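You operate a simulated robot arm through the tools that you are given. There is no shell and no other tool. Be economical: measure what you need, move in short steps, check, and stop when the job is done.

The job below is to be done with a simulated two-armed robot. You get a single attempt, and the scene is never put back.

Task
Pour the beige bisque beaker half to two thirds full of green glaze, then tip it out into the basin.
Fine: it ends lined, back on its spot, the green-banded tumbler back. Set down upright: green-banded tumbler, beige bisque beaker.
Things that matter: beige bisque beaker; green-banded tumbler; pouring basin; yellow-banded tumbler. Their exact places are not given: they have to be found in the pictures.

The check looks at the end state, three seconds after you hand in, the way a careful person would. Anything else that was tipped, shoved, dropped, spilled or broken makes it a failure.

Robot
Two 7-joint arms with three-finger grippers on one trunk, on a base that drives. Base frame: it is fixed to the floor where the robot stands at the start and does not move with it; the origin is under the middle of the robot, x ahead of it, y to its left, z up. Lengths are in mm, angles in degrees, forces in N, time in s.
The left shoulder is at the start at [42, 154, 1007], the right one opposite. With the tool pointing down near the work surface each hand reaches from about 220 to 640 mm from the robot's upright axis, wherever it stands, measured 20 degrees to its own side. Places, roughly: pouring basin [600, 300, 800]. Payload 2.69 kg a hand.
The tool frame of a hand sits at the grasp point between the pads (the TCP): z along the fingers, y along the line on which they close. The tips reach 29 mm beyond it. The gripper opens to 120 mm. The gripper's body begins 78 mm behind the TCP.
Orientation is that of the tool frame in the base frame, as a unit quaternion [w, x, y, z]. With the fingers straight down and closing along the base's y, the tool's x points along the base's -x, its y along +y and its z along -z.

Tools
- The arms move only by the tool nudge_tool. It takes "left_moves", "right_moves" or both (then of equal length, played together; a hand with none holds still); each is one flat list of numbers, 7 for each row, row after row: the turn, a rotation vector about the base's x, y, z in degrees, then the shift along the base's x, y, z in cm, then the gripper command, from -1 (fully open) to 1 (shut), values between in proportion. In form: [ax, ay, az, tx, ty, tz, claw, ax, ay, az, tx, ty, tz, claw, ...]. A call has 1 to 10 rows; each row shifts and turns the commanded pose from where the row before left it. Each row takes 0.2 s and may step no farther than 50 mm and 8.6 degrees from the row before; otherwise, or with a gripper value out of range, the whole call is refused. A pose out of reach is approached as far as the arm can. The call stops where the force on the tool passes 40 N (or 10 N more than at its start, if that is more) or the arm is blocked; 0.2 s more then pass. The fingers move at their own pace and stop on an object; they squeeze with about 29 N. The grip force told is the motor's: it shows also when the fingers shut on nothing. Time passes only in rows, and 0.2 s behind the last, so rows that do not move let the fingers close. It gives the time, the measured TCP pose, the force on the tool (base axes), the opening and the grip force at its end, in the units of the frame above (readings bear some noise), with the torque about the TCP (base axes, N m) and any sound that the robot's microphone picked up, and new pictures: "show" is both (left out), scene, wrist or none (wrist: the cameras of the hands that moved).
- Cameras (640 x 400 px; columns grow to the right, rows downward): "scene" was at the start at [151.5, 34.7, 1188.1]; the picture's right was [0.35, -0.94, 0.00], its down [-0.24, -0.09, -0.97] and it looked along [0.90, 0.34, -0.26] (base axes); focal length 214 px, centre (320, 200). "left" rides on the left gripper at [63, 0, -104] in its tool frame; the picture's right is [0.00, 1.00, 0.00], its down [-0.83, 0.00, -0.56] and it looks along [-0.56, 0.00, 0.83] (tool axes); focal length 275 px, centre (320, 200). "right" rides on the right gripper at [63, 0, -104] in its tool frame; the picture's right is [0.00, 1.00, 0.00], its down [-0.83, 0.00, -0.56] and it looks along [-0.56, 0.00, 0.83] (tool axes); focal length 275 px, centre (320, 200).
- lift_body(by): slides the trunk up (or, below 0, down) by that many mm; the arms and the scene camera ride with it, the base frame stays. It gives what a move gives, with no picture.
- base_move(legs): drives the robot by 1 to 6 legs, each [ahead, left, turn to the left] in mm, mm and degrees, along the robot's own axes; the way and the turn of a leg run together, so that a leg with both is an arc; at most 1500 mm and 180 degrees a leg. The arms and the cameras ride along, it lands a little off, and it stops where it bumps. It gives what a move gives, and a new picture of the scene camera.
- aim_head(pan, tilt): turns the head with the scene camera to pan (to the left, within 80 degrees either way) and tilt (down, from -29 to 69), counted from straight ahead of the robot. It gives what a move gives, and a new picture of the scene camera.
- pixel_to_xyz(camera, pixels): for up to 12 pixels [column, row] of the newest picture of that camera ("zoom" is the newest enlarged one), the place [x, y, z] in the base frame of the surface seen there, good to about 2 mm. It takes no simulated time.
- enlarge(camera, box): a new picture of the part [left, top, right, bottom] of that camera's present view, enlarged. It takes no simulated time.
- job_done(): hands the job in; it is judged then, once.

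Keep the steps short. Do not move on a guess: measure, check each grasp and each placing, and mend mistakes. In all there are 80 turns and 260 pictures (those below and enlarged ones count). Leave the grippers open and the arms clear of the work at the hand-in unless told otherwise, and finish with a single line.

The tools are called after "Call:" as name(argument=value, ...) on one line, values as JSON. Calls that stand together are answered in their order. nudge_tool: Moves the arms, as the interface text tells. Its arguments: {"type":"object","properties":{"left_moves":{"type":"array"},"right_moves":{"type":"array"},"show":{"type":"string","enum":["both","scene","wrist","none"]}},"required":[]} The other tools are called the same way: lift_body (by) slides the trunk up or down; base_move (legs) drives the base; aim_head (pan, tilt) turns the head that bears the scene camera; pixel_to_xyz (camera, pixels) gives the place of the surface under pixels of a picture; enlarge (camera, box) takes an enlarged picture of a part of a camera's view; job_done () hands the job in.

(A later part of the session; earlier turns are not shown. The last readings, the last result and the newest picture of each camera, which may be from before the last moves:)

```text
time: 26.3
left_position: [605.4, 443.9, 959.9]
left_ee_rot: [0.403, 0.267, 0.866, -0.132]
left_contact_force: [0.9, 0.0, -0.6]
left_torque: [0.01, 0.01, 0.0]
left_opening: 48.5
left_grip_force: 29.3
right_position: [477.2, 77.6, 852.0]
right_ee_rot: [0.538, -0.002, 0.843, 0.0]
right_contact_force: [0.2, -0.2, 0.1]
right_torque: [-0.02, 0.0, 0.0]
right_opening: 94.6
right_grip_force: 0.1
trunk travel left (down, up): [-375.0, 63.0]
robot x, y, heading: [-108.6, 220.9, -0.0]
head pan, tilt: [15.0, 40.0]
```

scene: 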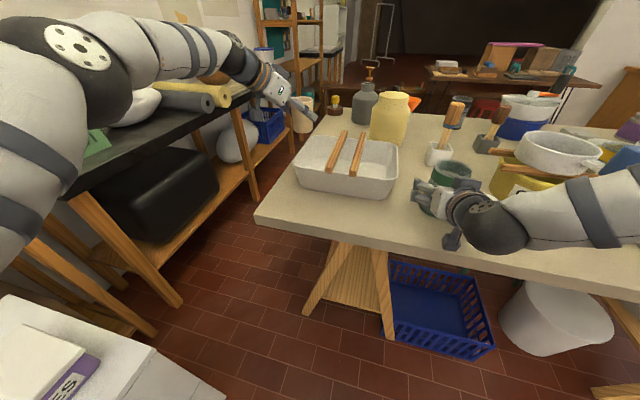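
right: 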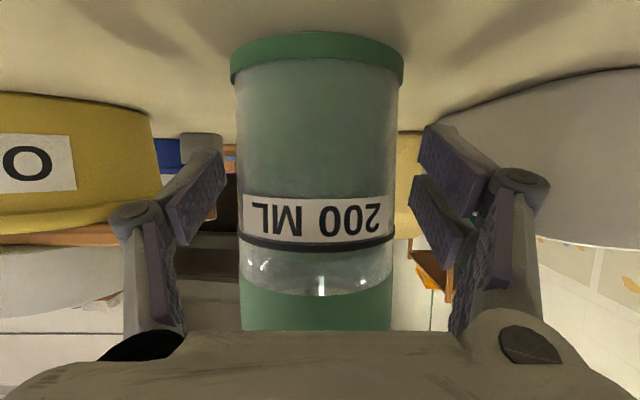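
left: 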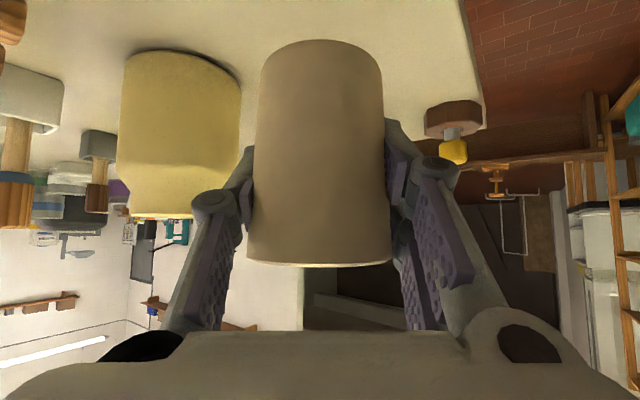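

Tumbler centred within ~2 mm; correct by -2 mm in y and close.

Call:
nudge_tool(right_moves=[0, 0, 0, 0.1, -0.2, -0.1, -0.58, 0, 0, 0, 0, 0, 0, -0.3, 0, 0, 0, 0, 0, 0, -0.15, 0, 0, 0, 0, 0, 0, 1, 0, 0, 0, 0, 0, 0, 1], show="wrist")

```text
time: 27.5
left_position: [605.7, 444.6, 959.0]
left_ee_rot: [0.403, 0.266, 0.866, -0.131]
left_contact_force: [0.7, 0.4, -0.9]
left_torque: [0.02, 0.03, 0.0]
left_opening: 49.0
left_grip_force: 28.8
right_position: [478.2, 75.2, 850.9]
right_ee_rot: [0.537, -0.002, 0.843, 0.0]
right_contact_force: [-0.7, 1.9, 0.9]
right_torque: [0.19, -0.01, -0.01]
right_opening: 67.3
right_grip_force: 28.5
trunk travel left (down, up): [-375.0, 63.0]
robot x, y, heading: [-107.6, 225.5, 0.1]
head pan, tilt: [15.0, 40.0]
```

right: 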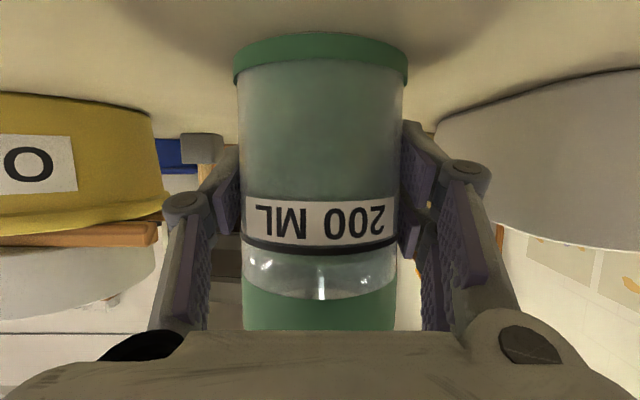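

Grip good (67 mm). Lift the tumbler straight up 15 cm slowly, while the left brings the beaker over the free left part of the basin (575,392).

Call:
nudge_tool(right_moves=[0, 0, 0, 0, 0, 1, 1, 0, 0, 0, 0, 0, 2, 1, 0, 0, 0, 0, 0, 3, 1, 0, 0, 0, 0, 0, 3, 1, 0, 0, 0, 0, 0, 3, 1, 0, 0, 0, 0, 0, 2, 1, 0, 0, 0, 0, 0, 1, 1], left_moves=[0, 0, 0, -0.5, -0.9, 0, 1, 0, 0, 0, -0.5, -0.9, 0, 1, 0, 0, 0, -0.5, -0.9, 0, 1, 0, 0, 0, -0.5, -0.9, 0, 1, 0, 0, 0, -0.5, -0.9, 0, 1, 0, 0, 0, -0.57, -0.76, 0, 1, 0, 0, 0, 0, 0, 0, 1], show="both")

```text
time: 29.1
left_position: [573.1, 389.5, 957.8]
left_ee_rot: [0.402, 0.266, 0.866, -0.132]
left_contact_force: [0.0, 0.0, -0.6]
left_torque: [0.0, 0.01, 0.0]
left_opening: 48.7
left_grip_force: 29.5
right_position: [477.0, 73.4, 1001.3]
right_ee_rot: [0.537, -0.001, 0.843, -0.001]
right_contact_force: [0.8, -0.3, -3.5]
right_torque: [0.0, 0.0, 0.02]
right_opening: 67.2
right_grip_force: 28.9
trunk travel left (down, up): [-375.0, 63.0]
robot x, y, heading: [-106.7, 217.7, 0.2]
head pan, tilt: [15.0, 40.0]
```

scene: 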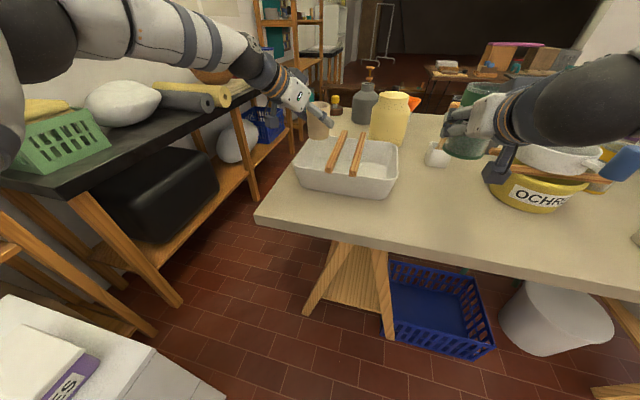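
right: 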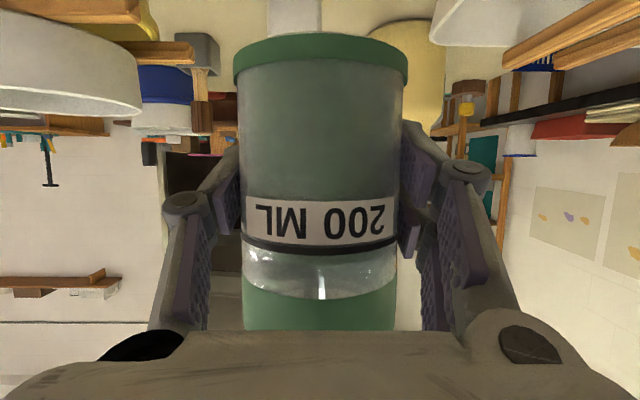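
left: 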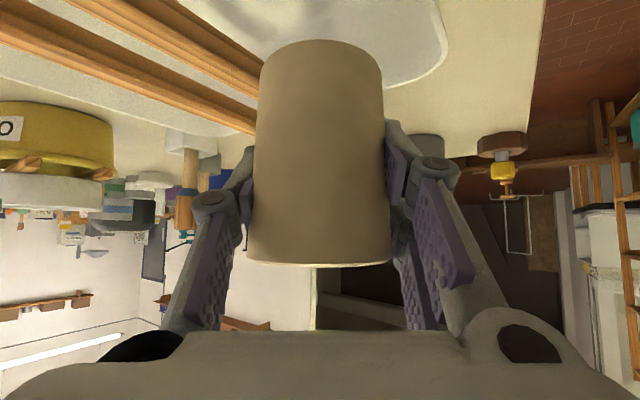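

Both held level. Now carry the tumbler (yawing 30° left) to a stand-off beside and above the beaker: (628,294,1060).

Call:
nudge_tool(right_moves=[0, 0, 1.5, 0.8, 1.1, 0.6, 1, 0, 0, 3, 1.6, 2.3, 0.7, 1, 0, 0, 3.5, 1.7, 2.6, 0.7, 1, 0, 0, 3.5, 1.7, 2.6, 0.7, 1, 0, 0, 3.5, 1.7, 2.6, 0.7, 1, 0, 0, 3.5, 1.7, 2.6, 0.7, 1, 0, 0, 3.5, 1.7, 2.6, 0.7, 1, 0, 0, 3.5, 1.7, 2.6, 0.6, 1, 0, 0, 3, 1.6, 2, 0.4, 1, 0, 0, 1.5, 0.8, 1, 0.1, 1], show="both")

Call:
aim_head(pan=14, tilt=25)

```text
time: 31.3
left_position: [572.9, 389.8, 959.2]
left_ee_rot: [0.404, 0.266, 0.865, -0.132]
left_contact_force: [-0.3, 0.2, -0.2]
left_torque: [0.03, 0.0, 0.01]
left_opening: 48.6
left_grip_force: 29.0
right_position: [614.4, 299.3, 1052.2]
right_ee_rot: [0.518, -0.22, 0.815, 0.138]
right_contact_force: [-0.1, -0.6, -5.1]
right_torque: [-0.03, -0.02, -0.03]
right_opening: 66.8
right_grip_force: 28.9
right hand out of reach, approached as far as the arm can: row 10
trunk travel left (down, up): [-375.0, 63.0]
robot x, y, heading: [-110.3, 224.2, -0.2]
head pan, tilt: [15.0, 40.0]
```

scene: 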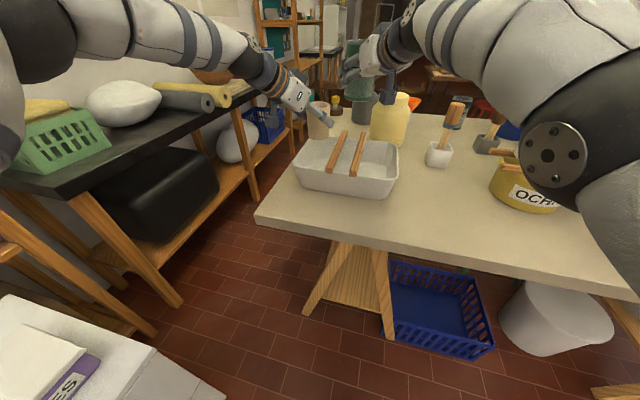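
right: 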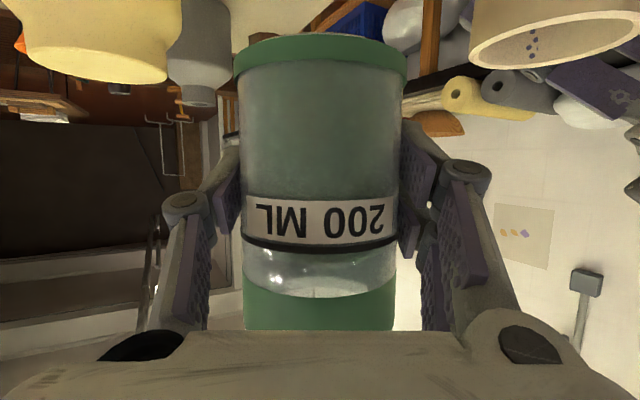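

```text
time: 32.1
left_position: [574.2, 389.7, 958.9]
left_ee_rot: [0.402, 0.266, 0.866, -0.132]
left_contact_force: [-0.4, 0.6, -1.9]
left_torque: [0.0, 0.02, 0.05]
left_opening: 48.7
left_grip_force: 29.0
right_position: [616.0, 298.5, 1052.9]
right_ee_rot: [0.519, -0.22, 0.814, 0.139]
right_contact_force: [0.7, -0.3, -3.0]
right_torque: [0.0, 0.03, 0.01]
right_opening: 67.1
right_grip_force: 30.2
trunk travel left (down, up): [-375.0, 63.0]
robot x, y, heading: [-112.0, 220.0, -0.3]
head pan, tilt: [14.0, 25.0]
```

scene: 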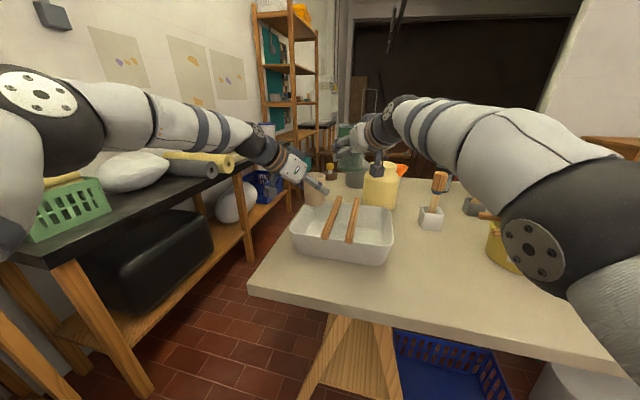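

Outer reach limit for the right hand; I bring both hands 4-5 cm closer, then tilt the tumbler to 40° at stand-off (glaze would only reach the lip near 48°).

Call:
nudge_tool(right_moves=[0, 0, 0, -1.2, 0, 0, 1, 0, 0, 0, -1.2, 0, 0, 1, 0, 0, 0, -1.2, -0.3, 0, 1, -4.33, -2.5, 0, 0, 0, 0, 1, -4.33, -2.5, 0, 0, 0, 0, 1, -4.33, -2.5, 0, 0, 0, 0, 1, -4.33, -2.5, 0, 0, 0, 0, 1, -4.33, -2.5, 0, 0, 0, 0, 1, -4.33, -2.5, 0, 0, 0, 0, 1, -4.33, -2.5, 0, 0, 0, 0, 1], left_moves=[0, 0, 0, -1.6, 0, 0, 1, 0, 0, 0, -1.6, 0, 0, 1, 0, 0, 0, -1.6, 0, 0, 1, 0, 0, 0, 0, 0, 0, 1, 0, 0, 0, 0, 0, 0, 1, 0, 0, 0, 0, 0, 0, 1, 0, 0, 0, 0, 0, 0, 1, 0, 0, 0, 0, 0, 0, 1, 0, 0, 0, 0, 0, 0, 1, 0, 0, 0, 0, 0, 0, 1], show="both")

Call:
enlarge(camera="scene", box=[260, 90, 460, 260])

```text
time: 34.3
left_position: [524.8, 391.0, 959.8]
left_ee_rot: [0.402, 0.266, 0.866, -0.132]
left_contact_force: [-0.1, 0.0, -1.4]
left_torque: [0.01, 0.01, 0.01]
left_opening: 48.4
left_grip_force: 28.9
right_position: [579.6, 296.4, 1052.3]
right_ee_rot: [0.56, -0.364, 0.735, -0.113]
right_contact_force: [-0.4, 0.0, -4.0]
right_torque: [0.0, 0.0, 0.0]
right_opening: 66.8
right_grip_force: 29.6
trunk travel left (down, up): [-375.0, 63.0]
robot x, y, heading: [-108.2, 216.6, -0.0]
head pan, tilt: [14.0, 25.0]
```

scene: 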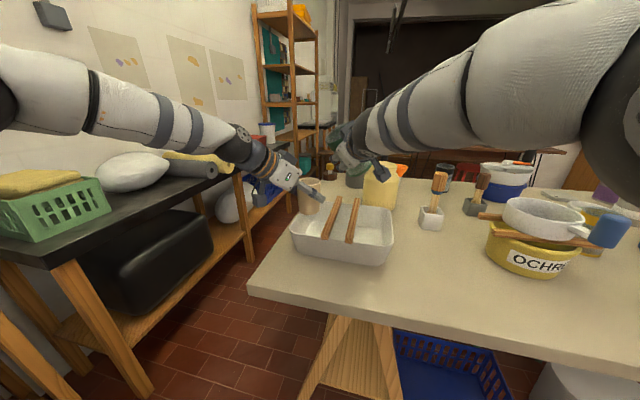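
right: 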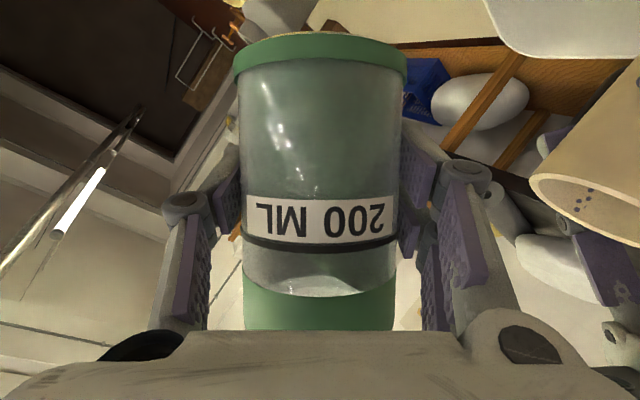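
left: 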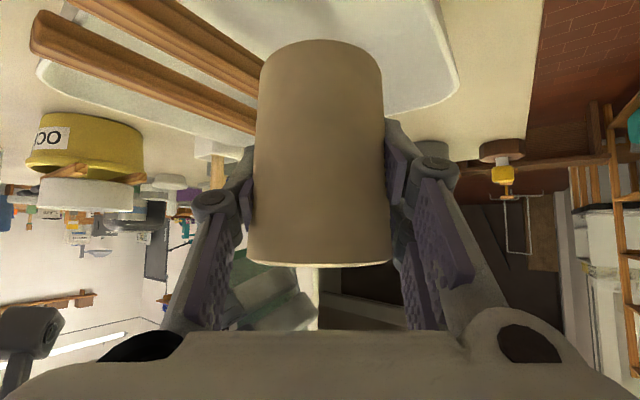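

```text
2.35 times, centred on (360, 175) of scene
```

zoom: 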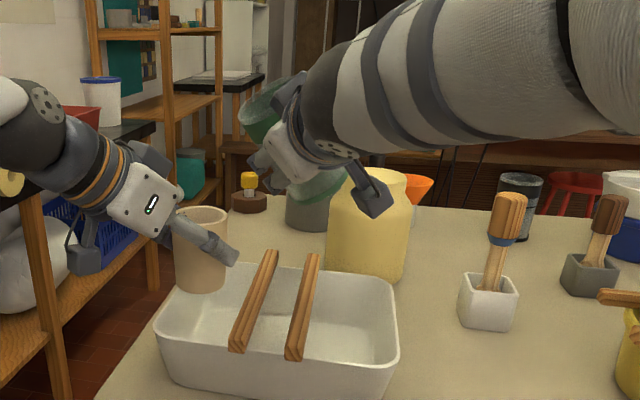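

Tilt is 35°, geometry as planned. Tilt to 43° and move the lip over the beaker mouth: TCP to (564,323.5,990).

Call:
nudge_tool(right_moves=[-3.46, -2, 0, 0, 0, 0, 1, -3.46, -2, 0, 0, 0, 0, 1, 0, 0, 0, -0.3, 0.6, -1.2, 1, 0, 0, 0, -0.4, 0.7, -1.7, 1, 0, 0, 0, -0.4, 0.7, -1.7, 1, 0, 0, 0, -0.4, 0.7, -1.6, 1, 0, 0, 0, 0, 0, 0, 1], show="both")

Call:
enlarge(camera="scene", box=[280, 120, 420, 230])

```text
time: 35.9
left_position: [524.9, 392.6, 958.4]
left_ee_rot: [0.402, 0.266, 0.866, -0.131]
left_contact_force: [-3.0, 9.1, -6.9]
left_torque: [0.01, -0.07, -0.12]
left_opening: 48.5
left_grip_force: 29.2
right_position: [565.1, 323.9, 990.5]
right_ee_rot: [0.563, -0.393, 0.706, -0.172]
right_contact_force: [4.1, -9.6, 1.1]
right_torque: [0.1, 0.19, 0.23]
right_opening: 67.1
right_grip_force: 29.4
trunk travel left (down, up): [-375.0, 63.0]
robot x, y, heading: [-105.3, 222.4, 0.1]
head pan, tilt: [14.0, 25.0]
```

scene: 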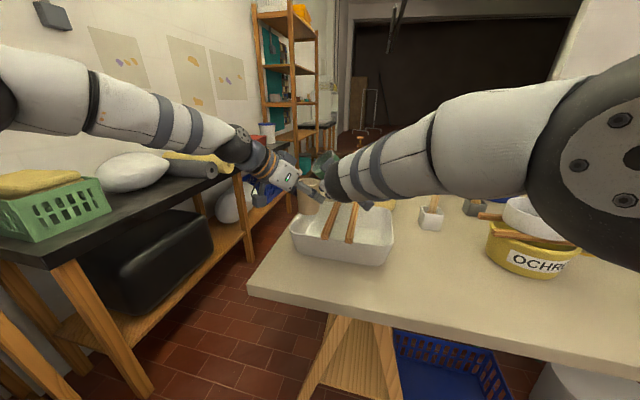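
right: 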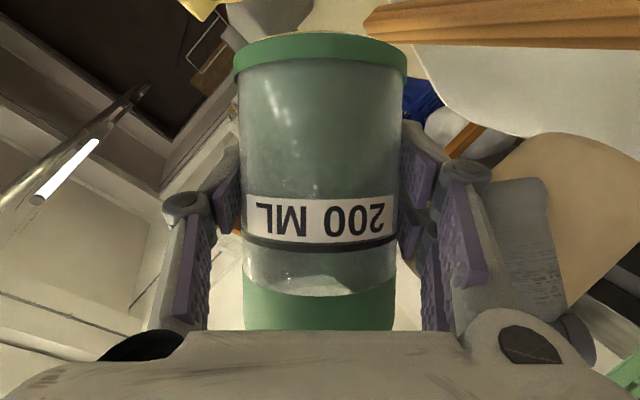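

```text
3.64 times, centred on (350, 175) of scene
```

zoom: 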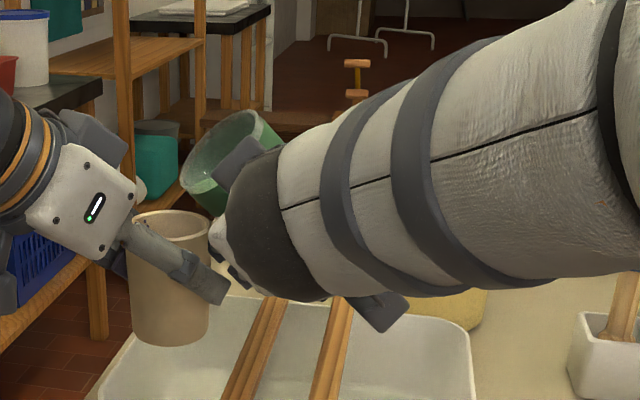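

Contact of about 10 N: the left's right-hand finger touches the right gripper. I back the tumbler off, then yaw the left hand 25° more (beaker stays in place) so its finger gets out of the way.

Call:
nudge_tool(right_moves=[0, 0, 0, 0.8, -1.3, 1, 1, 0, 0, 0, 0.8, -1.3, 1.5, 1, 0, 0, 0, 0, 0, 0, 1, 0, 0, 0, 0, 0, 0, 1, 0, 0, 0, 0, 0, 0, 1, 0, 0, 0, 0, 0, 0, 1, 0, 0, 0, 0, 0, 0, 1], left_moves=[0, 0, 0, 0, 0, 0, 1, 0, 0, 0, 0, 0, 0, 1, 0, 0, -6, 0, 0, 0, 1, 0, 0, -6, 0, 0, 0, 1, 0, 0, -6, 0, 0, 0, 1, 0, 0, -7, 0, 0, 0, 1, 0, 0, 0, 0, 0, 0, 1], show="both")

Call:
enlarge(camera="scene", box=[280, 120, 420, 230])

```text
time: 37.5
left_position: [526.0, 391.3, 958.9]
left_ee_rot: [0.364, 0.448, 0.788, -0.215]
left_contact_force: [0.2, 0.2, 0.3]
left_torque: [-0.01, 0.0, 0.0]
left_opening: 48.8
left_grip_force: 28.5
right_position: [580.6, 296.7, 1016.0]
right_ee_rot: [0.562, -0.394, 0.707, -0.17]
right_contact_force: [-0.5, -0.2, -4.8]
right_torque: [0.01, 0.01, -0.01]
right_opening: 67.0
right_grip_force: 28.7
trunk travel left (down, up): [-375.0, 63.0]
robot x, y, heading: [-108.6, 219.7, -0.1]
head pan, tilt: [14.0, 25.0]
```

scene: 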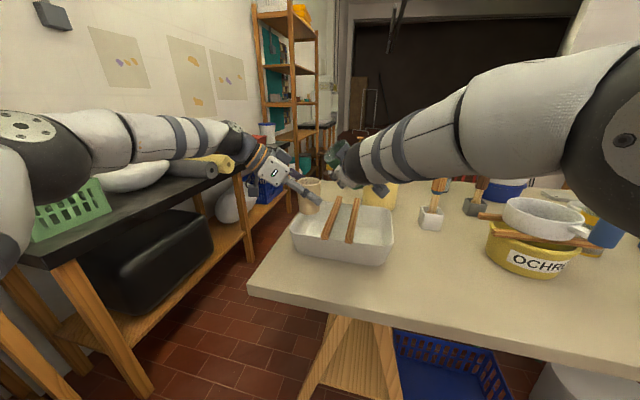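
right: 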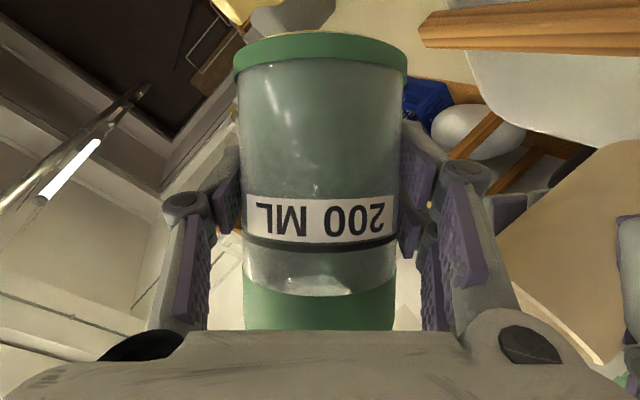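
left: 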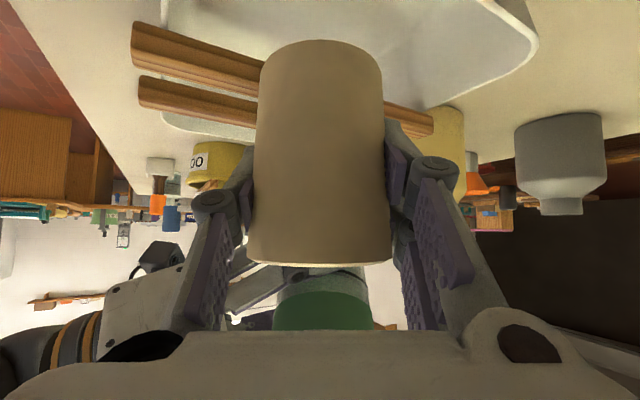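

```text
3.64 times, centred on (350, 175) of scene
```

zoom: 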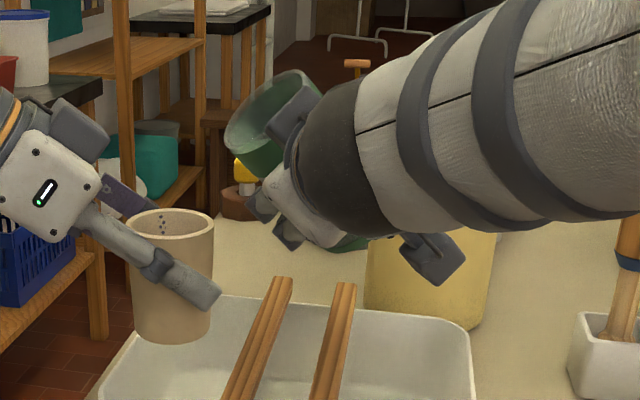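

Clear now. Advance the tumbler again to (565,323.5,992).

Call:
nudge_tool(right_moves=[0, 0, 0, -0.4, 0.7, -0.6, 1, 0, 0, 0, -0.4, 0.7, -0.6, 1, 0, 0, 0, -0.4, 0.7, -0.6, 1, 0, 0, 0, -0.3, 0.55, -0.6, 1, 0, 0, 0, 0, 0, 0, 1], left_moves=[0, 0, 0, 0, 0, 0, 1, 0, 0, 0, 0, 0, 0, 1, 0, 0, 0, 0, 0, 0, 1, 0, 0, 0, 0, 0, 0, 1, 0, 0, 0, 0, 0, 0, 1], show="both")

Call:
enlarge(camera="scene", box=[280, 130, 400, 220])

```text
time: 38.7
left_position: [526.1, 392.4, 958.6]
left_ee_rot: [0.364, 0.447, 0.788, -0.215]
left_contact_force: [-2.5, 6.3, -3.9]
left_torque: [-0.08, -0.05, -0.01]
left_opening: 48.6
left_grip_force: 28.8
right_position: [565.9, 322.2, 991.8]
right_ee_rot: [0.563, -0.393, 0.707, -0.17]
right_contact_force: [2.5, -5.7, -2.6]
right_torque: [0.0, 0.05, -0.02]
right_opening: 66.6
right_grip_force: 28.9
trunk travel left (down, up): [-375.0, 63.0]
robot x, y, heading: [-107.6, 220.7, 0.1]
head pan, tilt: [14.0, 25.0]
```

scene: 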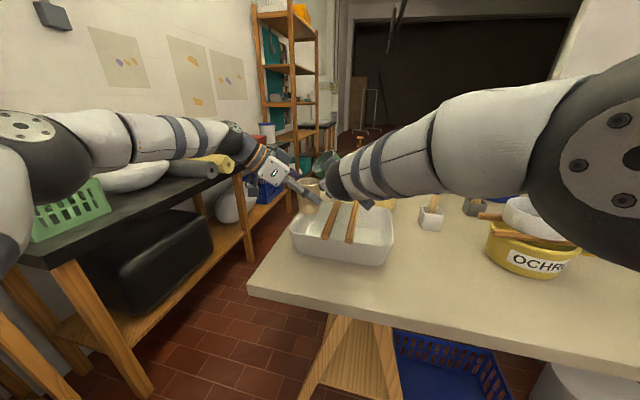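
right: 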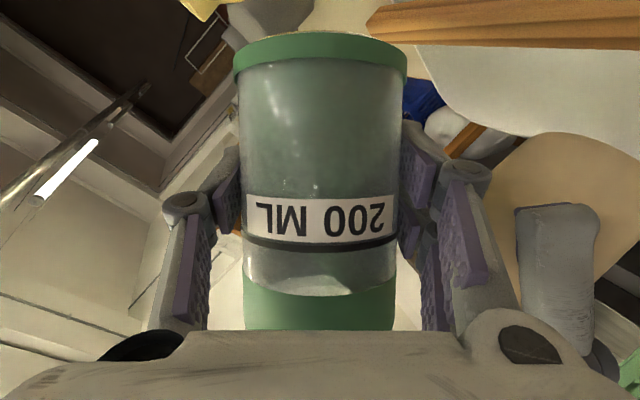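
left: 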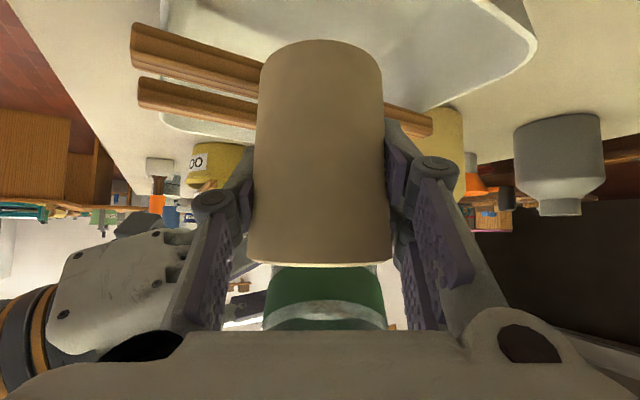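

```text
4.44 times, centred on (340, 175) of scene
```

zoom: 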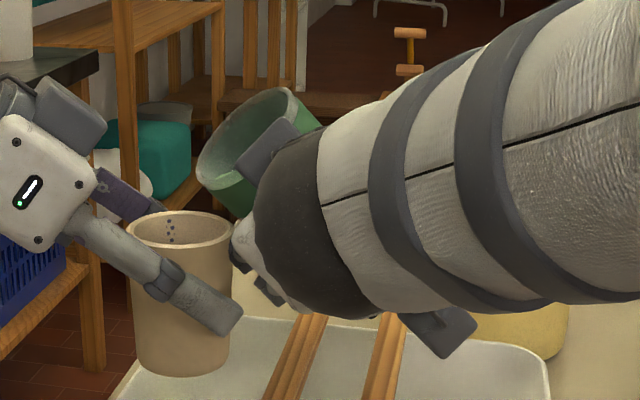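

Still about 6 N: the wide end of the right gripper body meets the left finger. I back off, swing the right hand 30° about the tumbler's own axis (tumbler tilt unchanged, body goes behind and above), then return.

Call:
nudge_tool(right_moves=[0, 0, 0, 0.8, -1.3, 1.3, 1, 0, 0, 0, 0.8, -1.3, 1.3, 1, -2.05, 3.55, 4.39, 0, 0, 0, 1, -2.05, 3.55, 4.39, 0, 0, 0, 1, -2.05, 3.55, 4.39, 0, 0, 0, 1, -2.05, 3.55, 4.39, 0, 0, 0, 1, -2.05, 3.55, 4.39, 0, 0, 0, 1, 0, 0, 0, -0.6, 1, -1, 1, 0, 0, 0, -0.7, 1.1, -1, 1, 0, 0, 0, 0, 0, 0, 1], left_moves=[0, 0, 0, 0, 0, 0, 1, 0, 0, 0, 0, 0, 0, 1, 0, 0, 0, 0, 0, 0, 1, 0, 0, 0, 0, 0, 0, 1, 0, 0, 0, 0, 0, 0, 1, 0, 0, 0, 0, 0, 0, 1, 0, 0, 0, 0, 0, 0, 1, 0, 0, 0, 0, 0, 0, 1, 0, 0, 0, 0, 0, 0, 1, 0, 0, 0, 0, 0, 0, 1], show="both")

Call:
enlarge(camera="scene", box=[280, 130, 400, 220])

```text
time: 40.9
left_position: [525.3, 390.3, 958.5]
left_ee_rot: [0.365, 0.447, 0.788, -0.215]
left_contact_force: [-0.9, 0.1, -1.4]
left_torque: [0.01, 0.0, -0.04]
left_opening: 48.7
left_grip_force: 29.0
right_position: [566.9, 319.6, 995.9]
right_ee_rot: [0.432, -0.591, 0.679, -0.058]
right_contact_force: [-0.3, 0.7, -4.1]
right_torque: [-0.02, 0.06, -0.02]
right_opening: 67.1
right_grip_force: 29.3
trunk travel left (down, up): [-375.0, 63.0]
robot x, y, heading: [-103.7, 223.0, 0.1]
head pan, tilt: [14.0, 25.0]
```

scene: 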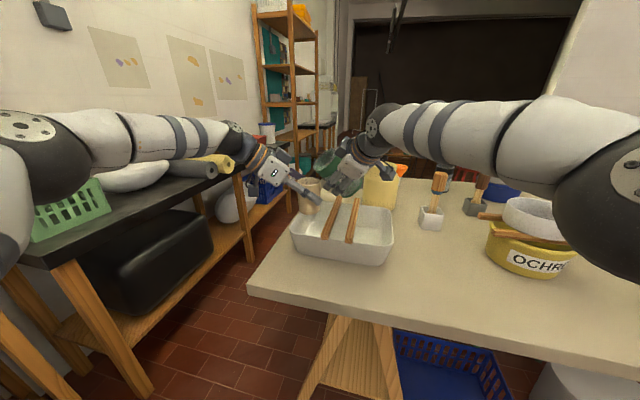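
right: 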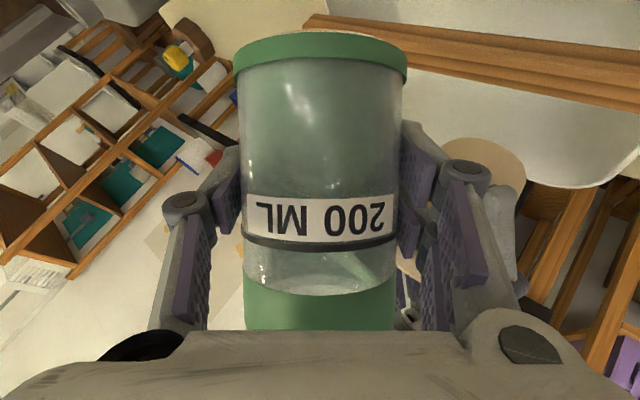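
left: 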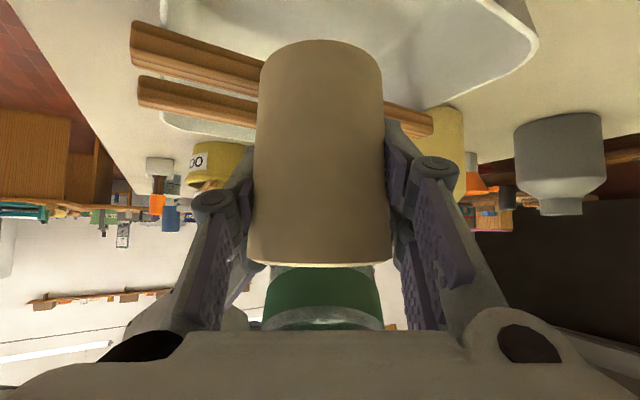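

```text
4.44 times, centred on (340, 175) of scene
```

zoom: 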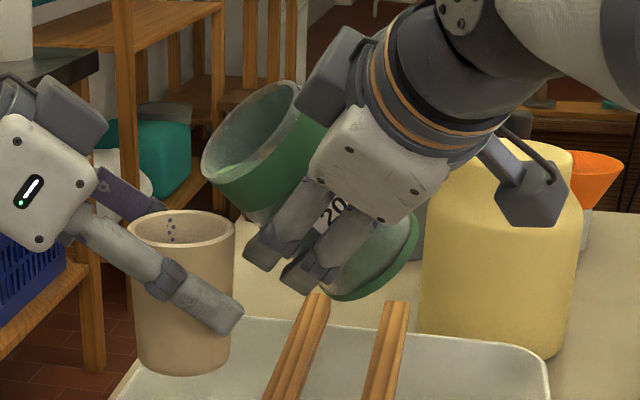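

No contact now; tumbler lip (zoom ~(215,190)) sits just above the beaker mouth. Begin pouring: tilt 43→52° in small rows, keeping the lip in place, with dwell.

Call:
nudge_tool(right_moves=[-2.6, -1.5, 0, -0.25, 0.43, -0.2, 1, -1.3, -0.75, 0, 0, 0, 0, 1, -1.3, -0.75, 0, 0, 0, 0.1, 1, -1.3, -0.75, 0, 0, 0, 0.15, 1, -1.3, -0.75, 0, 0, 0, 0.15, 1, 0, 0, 0, 0, 0, 0, 1, 0, 0, 0, 0, 0, 0, 1, 0, 0, 0, 0, 0, 0, 1], left_moves=[0, 0, 0, 0, 0, 0, 1, 0, 0, 0, 0, 0, 0, 1, 0, 0, 0, 0, 0, 0, 1, 0, 0, 0, 0, 0, 0, 1, 0, 0, 0, 0, 0, 0, 1, 0, 0, 0, 0, 0, 0, 1, 0, 0, 0, 0, 0, 0, 1, 0, 0, 0, 0, 0, 0, 1], show="both")

Call:
enlarge(camera="scene", box=[290, 130, 390, 205])

```text
time: 42.7
left_position: [526.4, 392.2, 960.0]
left_ee_rot: [0.364, 0.448, 0.788, -0.216]
left_contact_force: [0.6, 1.1, -0.8]
left_torque: [0.0, 0.0, -0.03]
left_opening: 48.7
left_grip_force: 29.1
right_position: [566.2, 323.2, 999.3]
right_ee_rot: [0.418, -0.616, 0.655, -0.128]
right_contact_force: [0.0, -0.5, -3.7]
right_torque: [-0.01, 0.03, 0.0]
right_opening: 67.2
right_grip_force: 28.9
trunk travel left (down, up): [-375.0, 63.0]
robot x, y, heading: [-104.1, 221.1, 0.3]
head pan, tilt: [14.0, 25.0]
```

scene: 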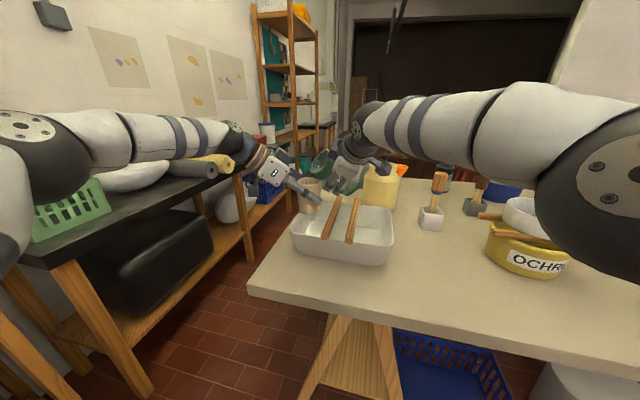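
right: 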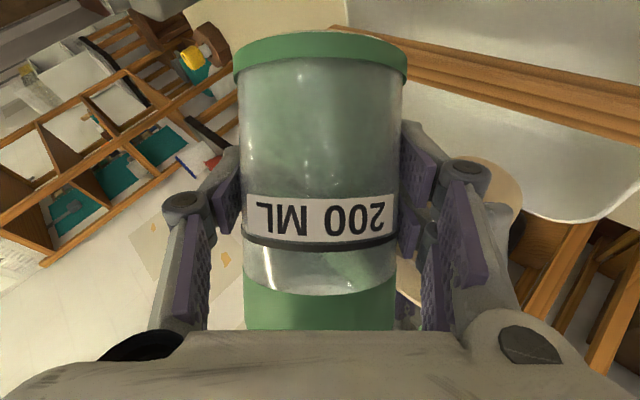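
left: 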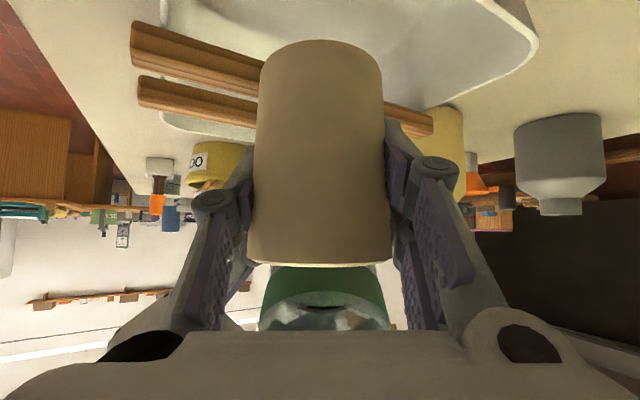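

```text
5.33 times, centred on (340, 168) of scene
```

zoom: 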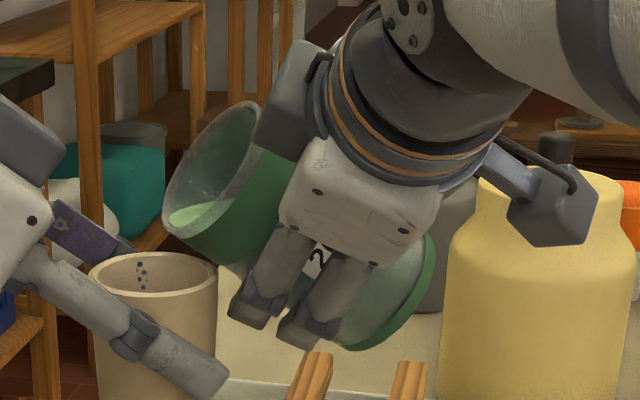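

Lip is ~10 mm short of the beaker's centre, glaze nearly at the lip. Continue to 58°.

Call:
nudge_tool(right_moves=[-1.3, -0.75, 0, 0, 0, 0.15, 1, -1.3, -0.75, 0, 0, 0, 0.15, 1, 0, 0, 0, 0, 0, 0, 1, -1.3, -0.75, 0, 0, 0, 0.15, 1, -1.3, -0.75, 0, 0, 0, 0.15, 1, 0, 0, 0, 0, 0, 0, 1], left_moves=[0, 0, 0, 0, 0, 0, 1, 0, 0, 0, 0, 0, 0, 1, 0, 0, 0, 0, 0, 0, 1, 0, 0, 0, 0, 0, 0, 1, 0, 0, 0, 0, 0, 0, 1, 0, 0, 0, 0, 0, 0, 1], show="scene")

Call:
enlarge(camera="scene", box=[290, 140, 370, 200])

Call:
enlarge(camera="right", box=[200, 0, 540, 340])

```text
time: 44.1
left_position: [526.8, 391.2, 959.5]
left_ee_rot: [0.365, 0.447, 0.788, -0.215]
left_contact_force: [-0.5, 0.8, -1.3]
left_torque: [0.01, 0.0, -0.01]
left_opening: 48.7
left_grip_force: 28.8
right_position: [565.4, 322.4, 1004.8]
right_ee_rot: [0.405, -0.631, 0.638, -0.174]
right_contact_force: [0.0, -0.2, -4.1]
right_torque: [-0.02, 0.01, -0.03]
right_opening: 67.0
right_grip_force: 29.1
trunk travel left (down, up): [-375.0, 63.0]
robot x, y, heading: [-107.5, 220.0, 0.3]
head pan, tilt: [14.0, 25.0]
```

scene: 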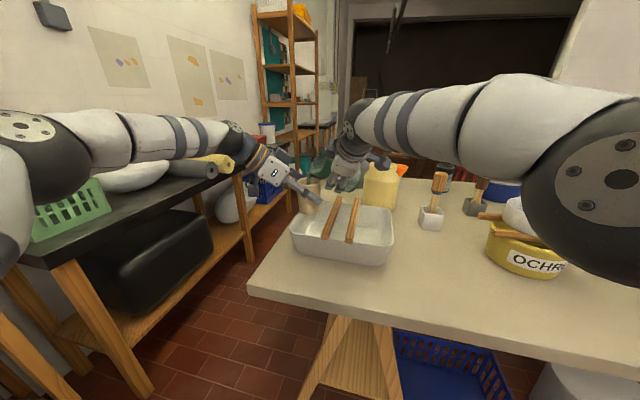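

```text
6.67 times, centred on (330, 170) of scene
```

zoom: 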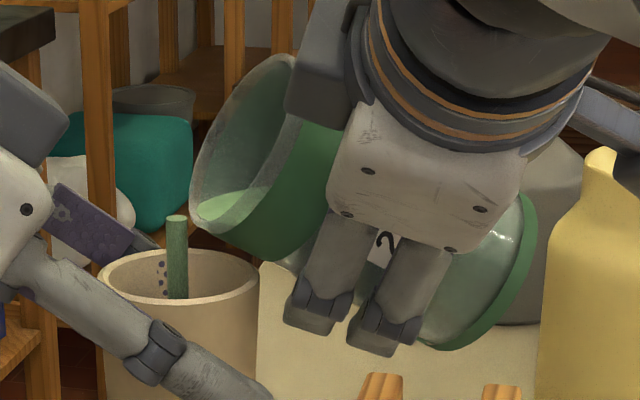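

```text
1.18 times, centred on (370, 170) of right
```

zoom: 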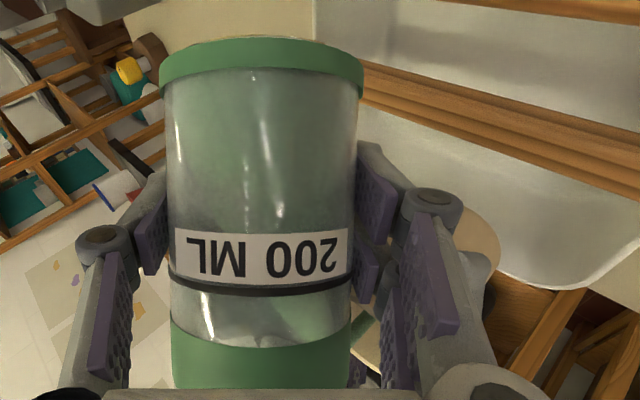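

The stream falls cleanly in the middle of the beaker. I let it run a moment and tilt to 62°.

Call:
nudge_tool(right_moves=[0, 0, 0, 0, 0, 0, 1, 0, 0, 0, 0, 0, 0, 1, -1.73, -1, 0, 0, 0, 0.2, 1, -1.73, -1, 0, 0, 0, 0.2, 1, 0, 0, 0, 0, 0, 0, 1, 0, 0, 0, 0, 0, 0, 1, 0, 0, 0, 0, 0, 0, 1], left_moves=[0, 0, 0, 0, 0, 0, 1, 0, 0, 0, 0, 0, 0, 1, 0, 0, 0, 0, 0, 0, 1, 0, 0, 0, 0, 0, 0, 1, 0, 0, 0, 0, 0, 0, 1, 0, 0, 0, 0, 0, 0, 1, 0, 0, 0, 0, 0, 0, 1], show="scene")

Call:
enlarge(camera="scene", box=[290, 140, 370, 200])

```text
time: 45.7
left_position: [525.5, 391.1, 959.9]
left_ee_rot: [0.366, 0.447, 0.787, -0.216]
left_contact_force: [-0.1, -0.1, -2.8]
left_torque: [0.01, -0.01, 0.0]
left_opening: 48.5
left_grip_force: 29.3
right_position: [565.5, 324.5, 1007.9]
right_ee_rot: [-0.399, 0.639, -0.625, 0.205]
right_contact_force: [0.2, 0.9, -3.3]
right_torque: [0.02, 0.04, 0.02]
right_opening: 67.1
right_grip_force: 28.6
trunk travel left (down, up): [-375.0, 63.0]
robot x, y, heading: [-107.9, 220.5, 0.2]
head pan, tilt: [14.0, 25.0]
```

scene: 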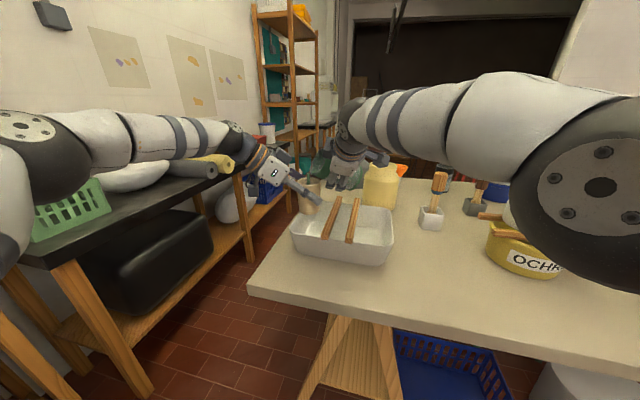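

```text
6.67 times, centred on (330, 170) of scene
```

zoom: 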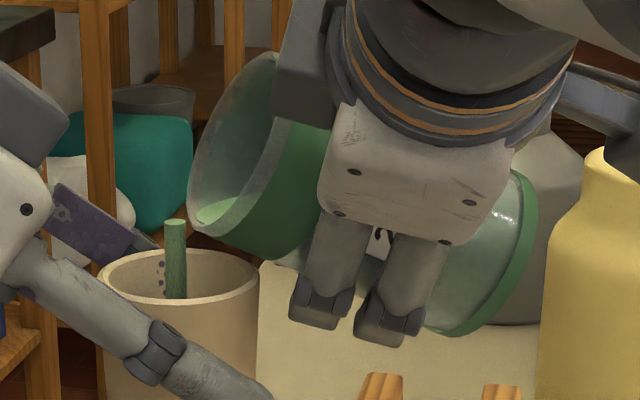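

By geometry, ~62° should yield about 60-70 mL, near the target. I hold here and see whether the stream dies out.

Call:
nudge_tool(right_moves=[0, 0, 0, 0, 0, 0, 1, 0, 0, 0, 0, 0, 0, 1, 0, 0, 0, 0, 0, 0, 1, 0, 0, 0, 0, 0, 0, 1, 0, 0, 0, 0, 0, 0, 1], show="none")

Call:
enlarge(camera="scene", box=[290, 140, 370, 200])

```text
time: 46.9
left_position: [526.3, 391.1, 958.5]
left_ee_rot: [0.364, 0.447, 0.788, -0.215]
left_contact_force: [-0.8, 0.5, -2.4]
left_torque: [-0.01, 0.02, 0.0]
left_opening: 48.8
left_grip_force: 29.2
right_position: [566.8, 323.1, 1009.2]
right_ee_rot: [-0.399, 0.639, -0.625, 0.205]
right_contact_force: [0.5, 0.5, -3.2]
right_torque: [0.02, 0.02, 0.01]
right_opening: 67.0
right_grip_force: 29.6
trunk travel left (down, up): [-375.0, 63.0]
robot x, y, heading: [-109.6, 219.8, -0.0]
head pan, tilt: [14.0, 25.0]
```

```text
6.67 times, centred on (330, 170) of scene
```

zoom: 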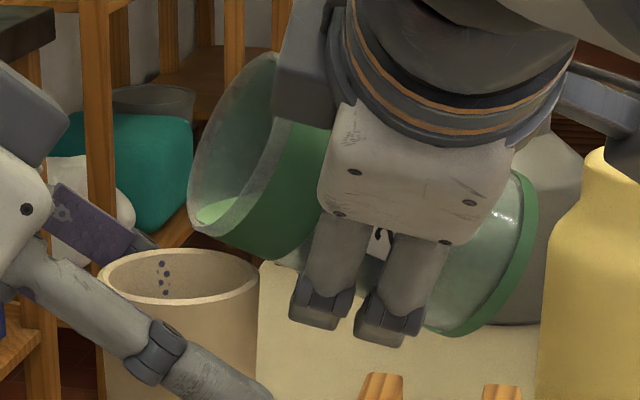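

The stream has stopped. Bring the tumbler upright while backing off, to read what is left and see into the beaker.

Call:
nudge_tool(right_moves=[6.72, 3.85, 0, 0, 0, 0.5, 1, 6.72, 3.85, 0, 0, 0, 0.5, 1, 6.72, 3.85, 0, 0.5, -0.8, 0.6, 1, 6.72, 3.85, 0, 0.5, -0.9, 0.6, 1, 6.72, 3.85, 0, 0.5, -0.9, 0.6, 1, 6.72, 3.85, 0, 0.5, -0.9, 0.6, 1, 6.72, 3.85, 0, 0.5, -0.9, 0.5, 1, 6.72, 3.85, 0, 0, 0, 0, 1, 0, 0, 0, 0, 0, 0, 1], show="both")

Call:
enlarge(camera="right", box=[200, 0, 440, 340])

Call:
enlarge(camera="scene", box=[290, 120, 390, 210])

```text
time: 48.9
left_position: [526.8, 391.0, 960.4]
left_ee_rot: [0.364, 0.447, 0.788, -0.215]
left_contact_force: [-0.5, 0.3, -2.7]
left_torque: [0.02, 0.02, 0.01]
left_opening: 48.4
left_grip_force: 29.1
right_position: [573.5, 277.7, 1047.2]
right_ee_rot: [0.467, -0.422, 0.729, 0.269]
right_contact_force: [0.1, -0.3, -3.0]
right_torque: [-0.03, 0.0, 0.02]
right_opening: 66.9
right_grip_force: 28.8
right hand out of reach, approached as far as the arm can: row 5, 6, 7
trunk travel left (down, up): [-375.0, 63.0]
robot x, y, heading: [-107.8, 220.6, 0.0]
head pan, tilt: [14.0, 25.0]
```

scene: 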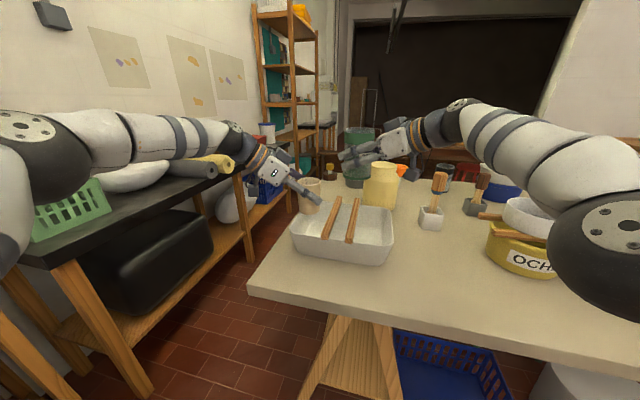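
right: 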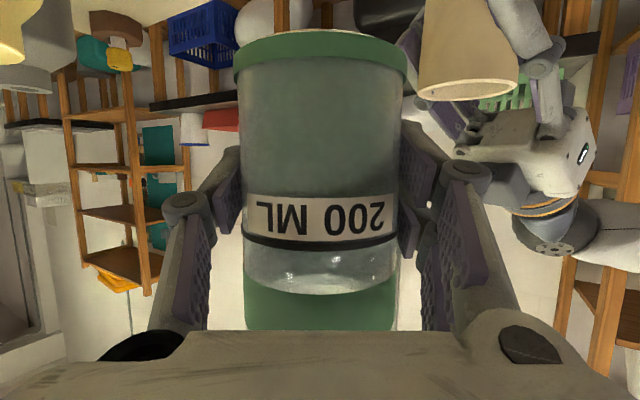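

```text
1.18 times, centred on (320, 170) of right
```

zoom: 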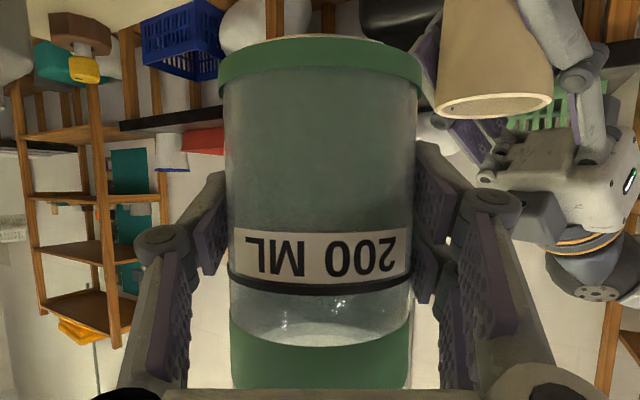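

```text
4.44 times, centred on (340, 165) of scene
```

zoom: 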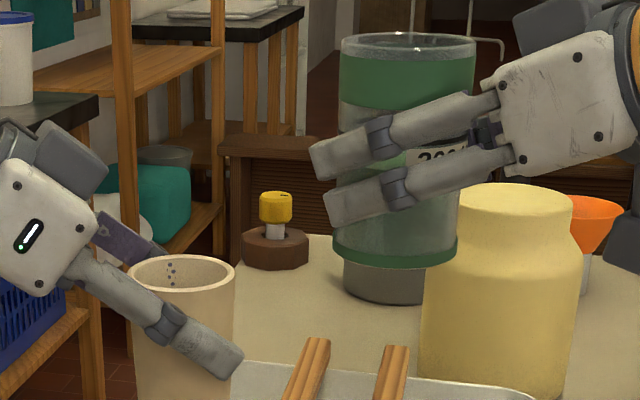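

The level can't be read through the wall. I tilt the beaker 25° toward the head camera (well under its spill angle, over the basin) to see the surface.

Call:
nudge_tool(left_moves=[1.7, -6.0, 0, 0, 0, 0, 1, 1.7, -6.0, 0, 0, 0, 0, 1, 1.7, -6.0, 0, 0, 0, 0, 1, 1.7, -6.0, 0, 0, 0, 0, 1, 0, 0, 0, 0, 0, 0, 1], show="scene")

Call:
enlarge(camera="scene", box=[285, 155, 345, 205])

```text
time: 50.1
left_position: [526.7, 391.9, 958.6]
left_ee_rot: [0.494, 0.503, 0.705, -0.071]
left_contact_force: [0.6, 0.3, -1.7]
left_torque: [-0.03, -0.01, -0.05]
left_opening: 48.6
left_grip_force: 28.6
right_position: [571.3, 277.0, 1047.5]
right_ee_rot: [0.467, -0.422, 0.73, 0.267]
right_contact_force: [0.0, -0.3, -3.5]
right_torque: [0.0, 0.02, -0.02]
right_opening: 66.8
right_grip_force: 29.2
trunk travel left (down, up): [-375.0, 63.0]
robot x, y, heading: [-108.8, 221.4, 0.1]
head pan, tilt: [14.0, 25.0]
```

scene: 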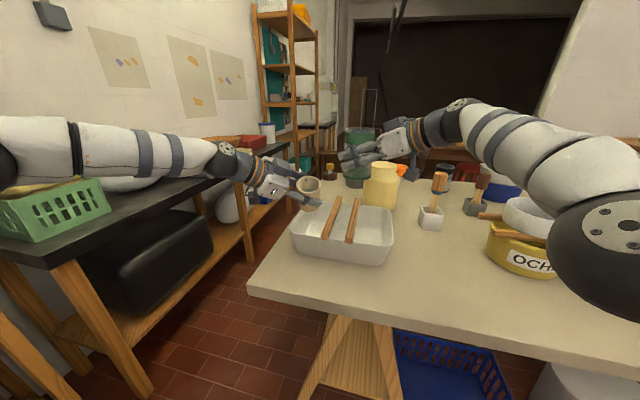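

```text
8.00 times, centred on (315, 180) of scene
```

zoom: 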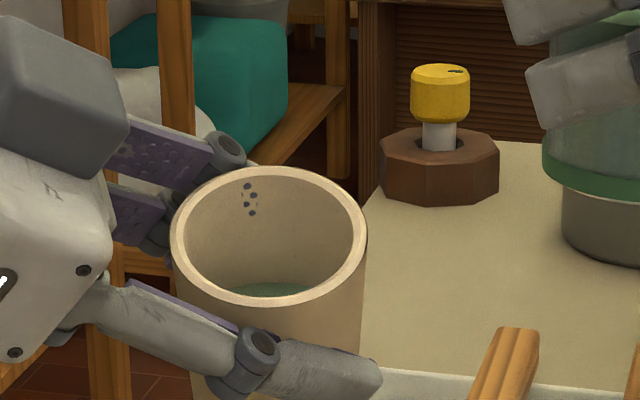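

Surface now visible at zoom (270,290). Measure it with the rim.

Call:
pixel_to_xyz(camera="zoom", pixels=[[270, 291], [255, 291], [285, 290], [270, 286], [268, 172], [260, 300], [175, 235], [362, 235], [270, 278], [270, 298], [249, 212], [248, 186]])

```text
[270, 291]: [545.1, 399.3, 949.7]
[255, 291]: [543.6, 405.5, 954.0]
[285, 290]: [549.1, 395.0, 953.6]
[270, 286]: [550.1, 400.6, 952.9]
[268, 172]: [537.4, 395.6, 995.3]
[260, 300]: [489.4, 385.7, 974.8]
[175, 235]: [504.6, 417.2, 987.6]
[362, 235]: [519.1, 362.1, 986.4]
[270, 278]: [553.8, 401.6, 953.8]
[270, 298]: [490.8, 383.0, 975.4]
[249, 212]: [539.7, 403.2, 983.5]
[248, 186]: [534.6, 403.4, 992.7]
```

On-axis glaze level is about 38 mm below the rim, i.e. roughly half; I want about 30 mm. Set the beaker upright again, re-tilt the tumbler to 46° at stand-off and return to the pour spot.

Call:
nudge_tool(left_moves=[-1.7, 6.0, 0, 0, 0, 0, 1, -1.7, 6.0, 0, 0, 0, 0, 1, -1.7, 6.0, 0, 0, 0, 0, 1, -1.7, 6.0, 0, 0, 0, 0, 1, 0, 0, 0, 0, 0, 0, 1, 0, 0, 0, 0, 0, 0, 1, 0, 0, 0, 0, 0, 0, 1, 0, 0, 0, 0, 0, 0, 1, 0, 0, 0, 0, 0, 0, 1, 0, 0, 0, 0, 0, 0, 1], right_moves=[-6.72, -3.85, 0, 0, 0, 0, 1, -6.72, -3.85, 0, 0, 0, 0, 1, -6.72, -3.85, 0, 0, 0, 0, 1, -6.72, -3.85, 0, 0, 0, 0, 1, -6.72, -3.85, 0, 0, 0, 0, 1, -6.72, -3.85, 0, 0, 0, 0, 1, 0, 0, 0, -0.1, 1.5, -1.2, 1, 0, 0, 0, -0.2, 1.6, -1.3, 1, 0, 0, 0, -0.2, 1.55, -1.3, 1, 0, 0, 0, 0, 0, 0, 1], show="scene")

Call:
enlarge(camera="scene", box=[290, 140, 370, 200])

```text
time: 52.3
left_position: [526.6, 391.0, 958.9]
left_ee_rot: [0.364, 0.447, 0.788, -0.215]
left_contact_force: [0.7, -0.1, -2.6]
left_torque: [0.0, 0.05, -0.05]
left_opening: 48.6
left_grip_force: 29.0
right_position: [567.6, 324.7, 1010.3]
right_ee_rot: [0.427, -0.6, 0.671, -0.086]
right_contact_force: [0.1, -0.6, -3.4]
right_torque: [0.02, 0.01, 0.01]
right_opening: 67.1
right_grip_force: 29.3
trunk travel left (down, up): [-375.0, 63.0]
robot x, y, heading: [-105.3, 218.2, -0.0]
head pan, tilt: [14.0, 25.0]
```

scene: 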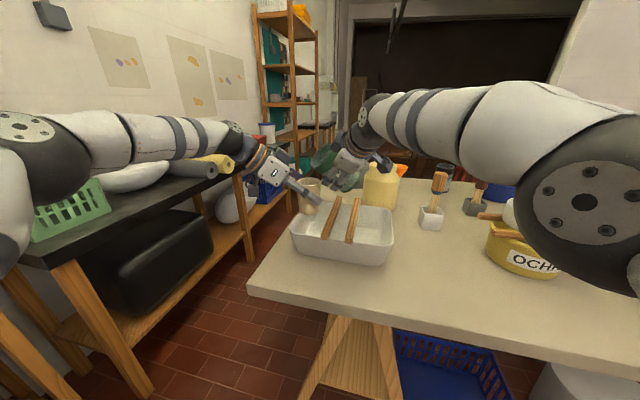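

```text
6.67 times, centred on (330, 170) of scene
```

zoom: 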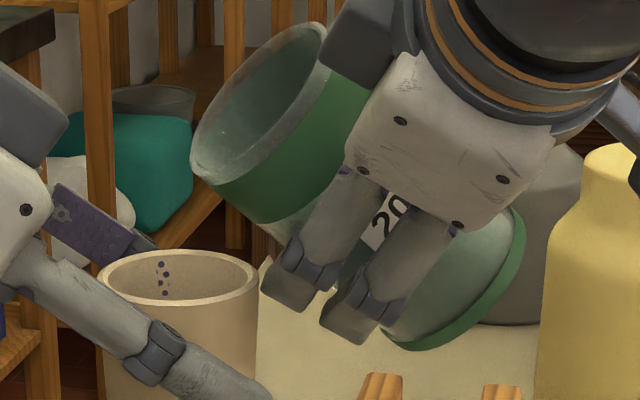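

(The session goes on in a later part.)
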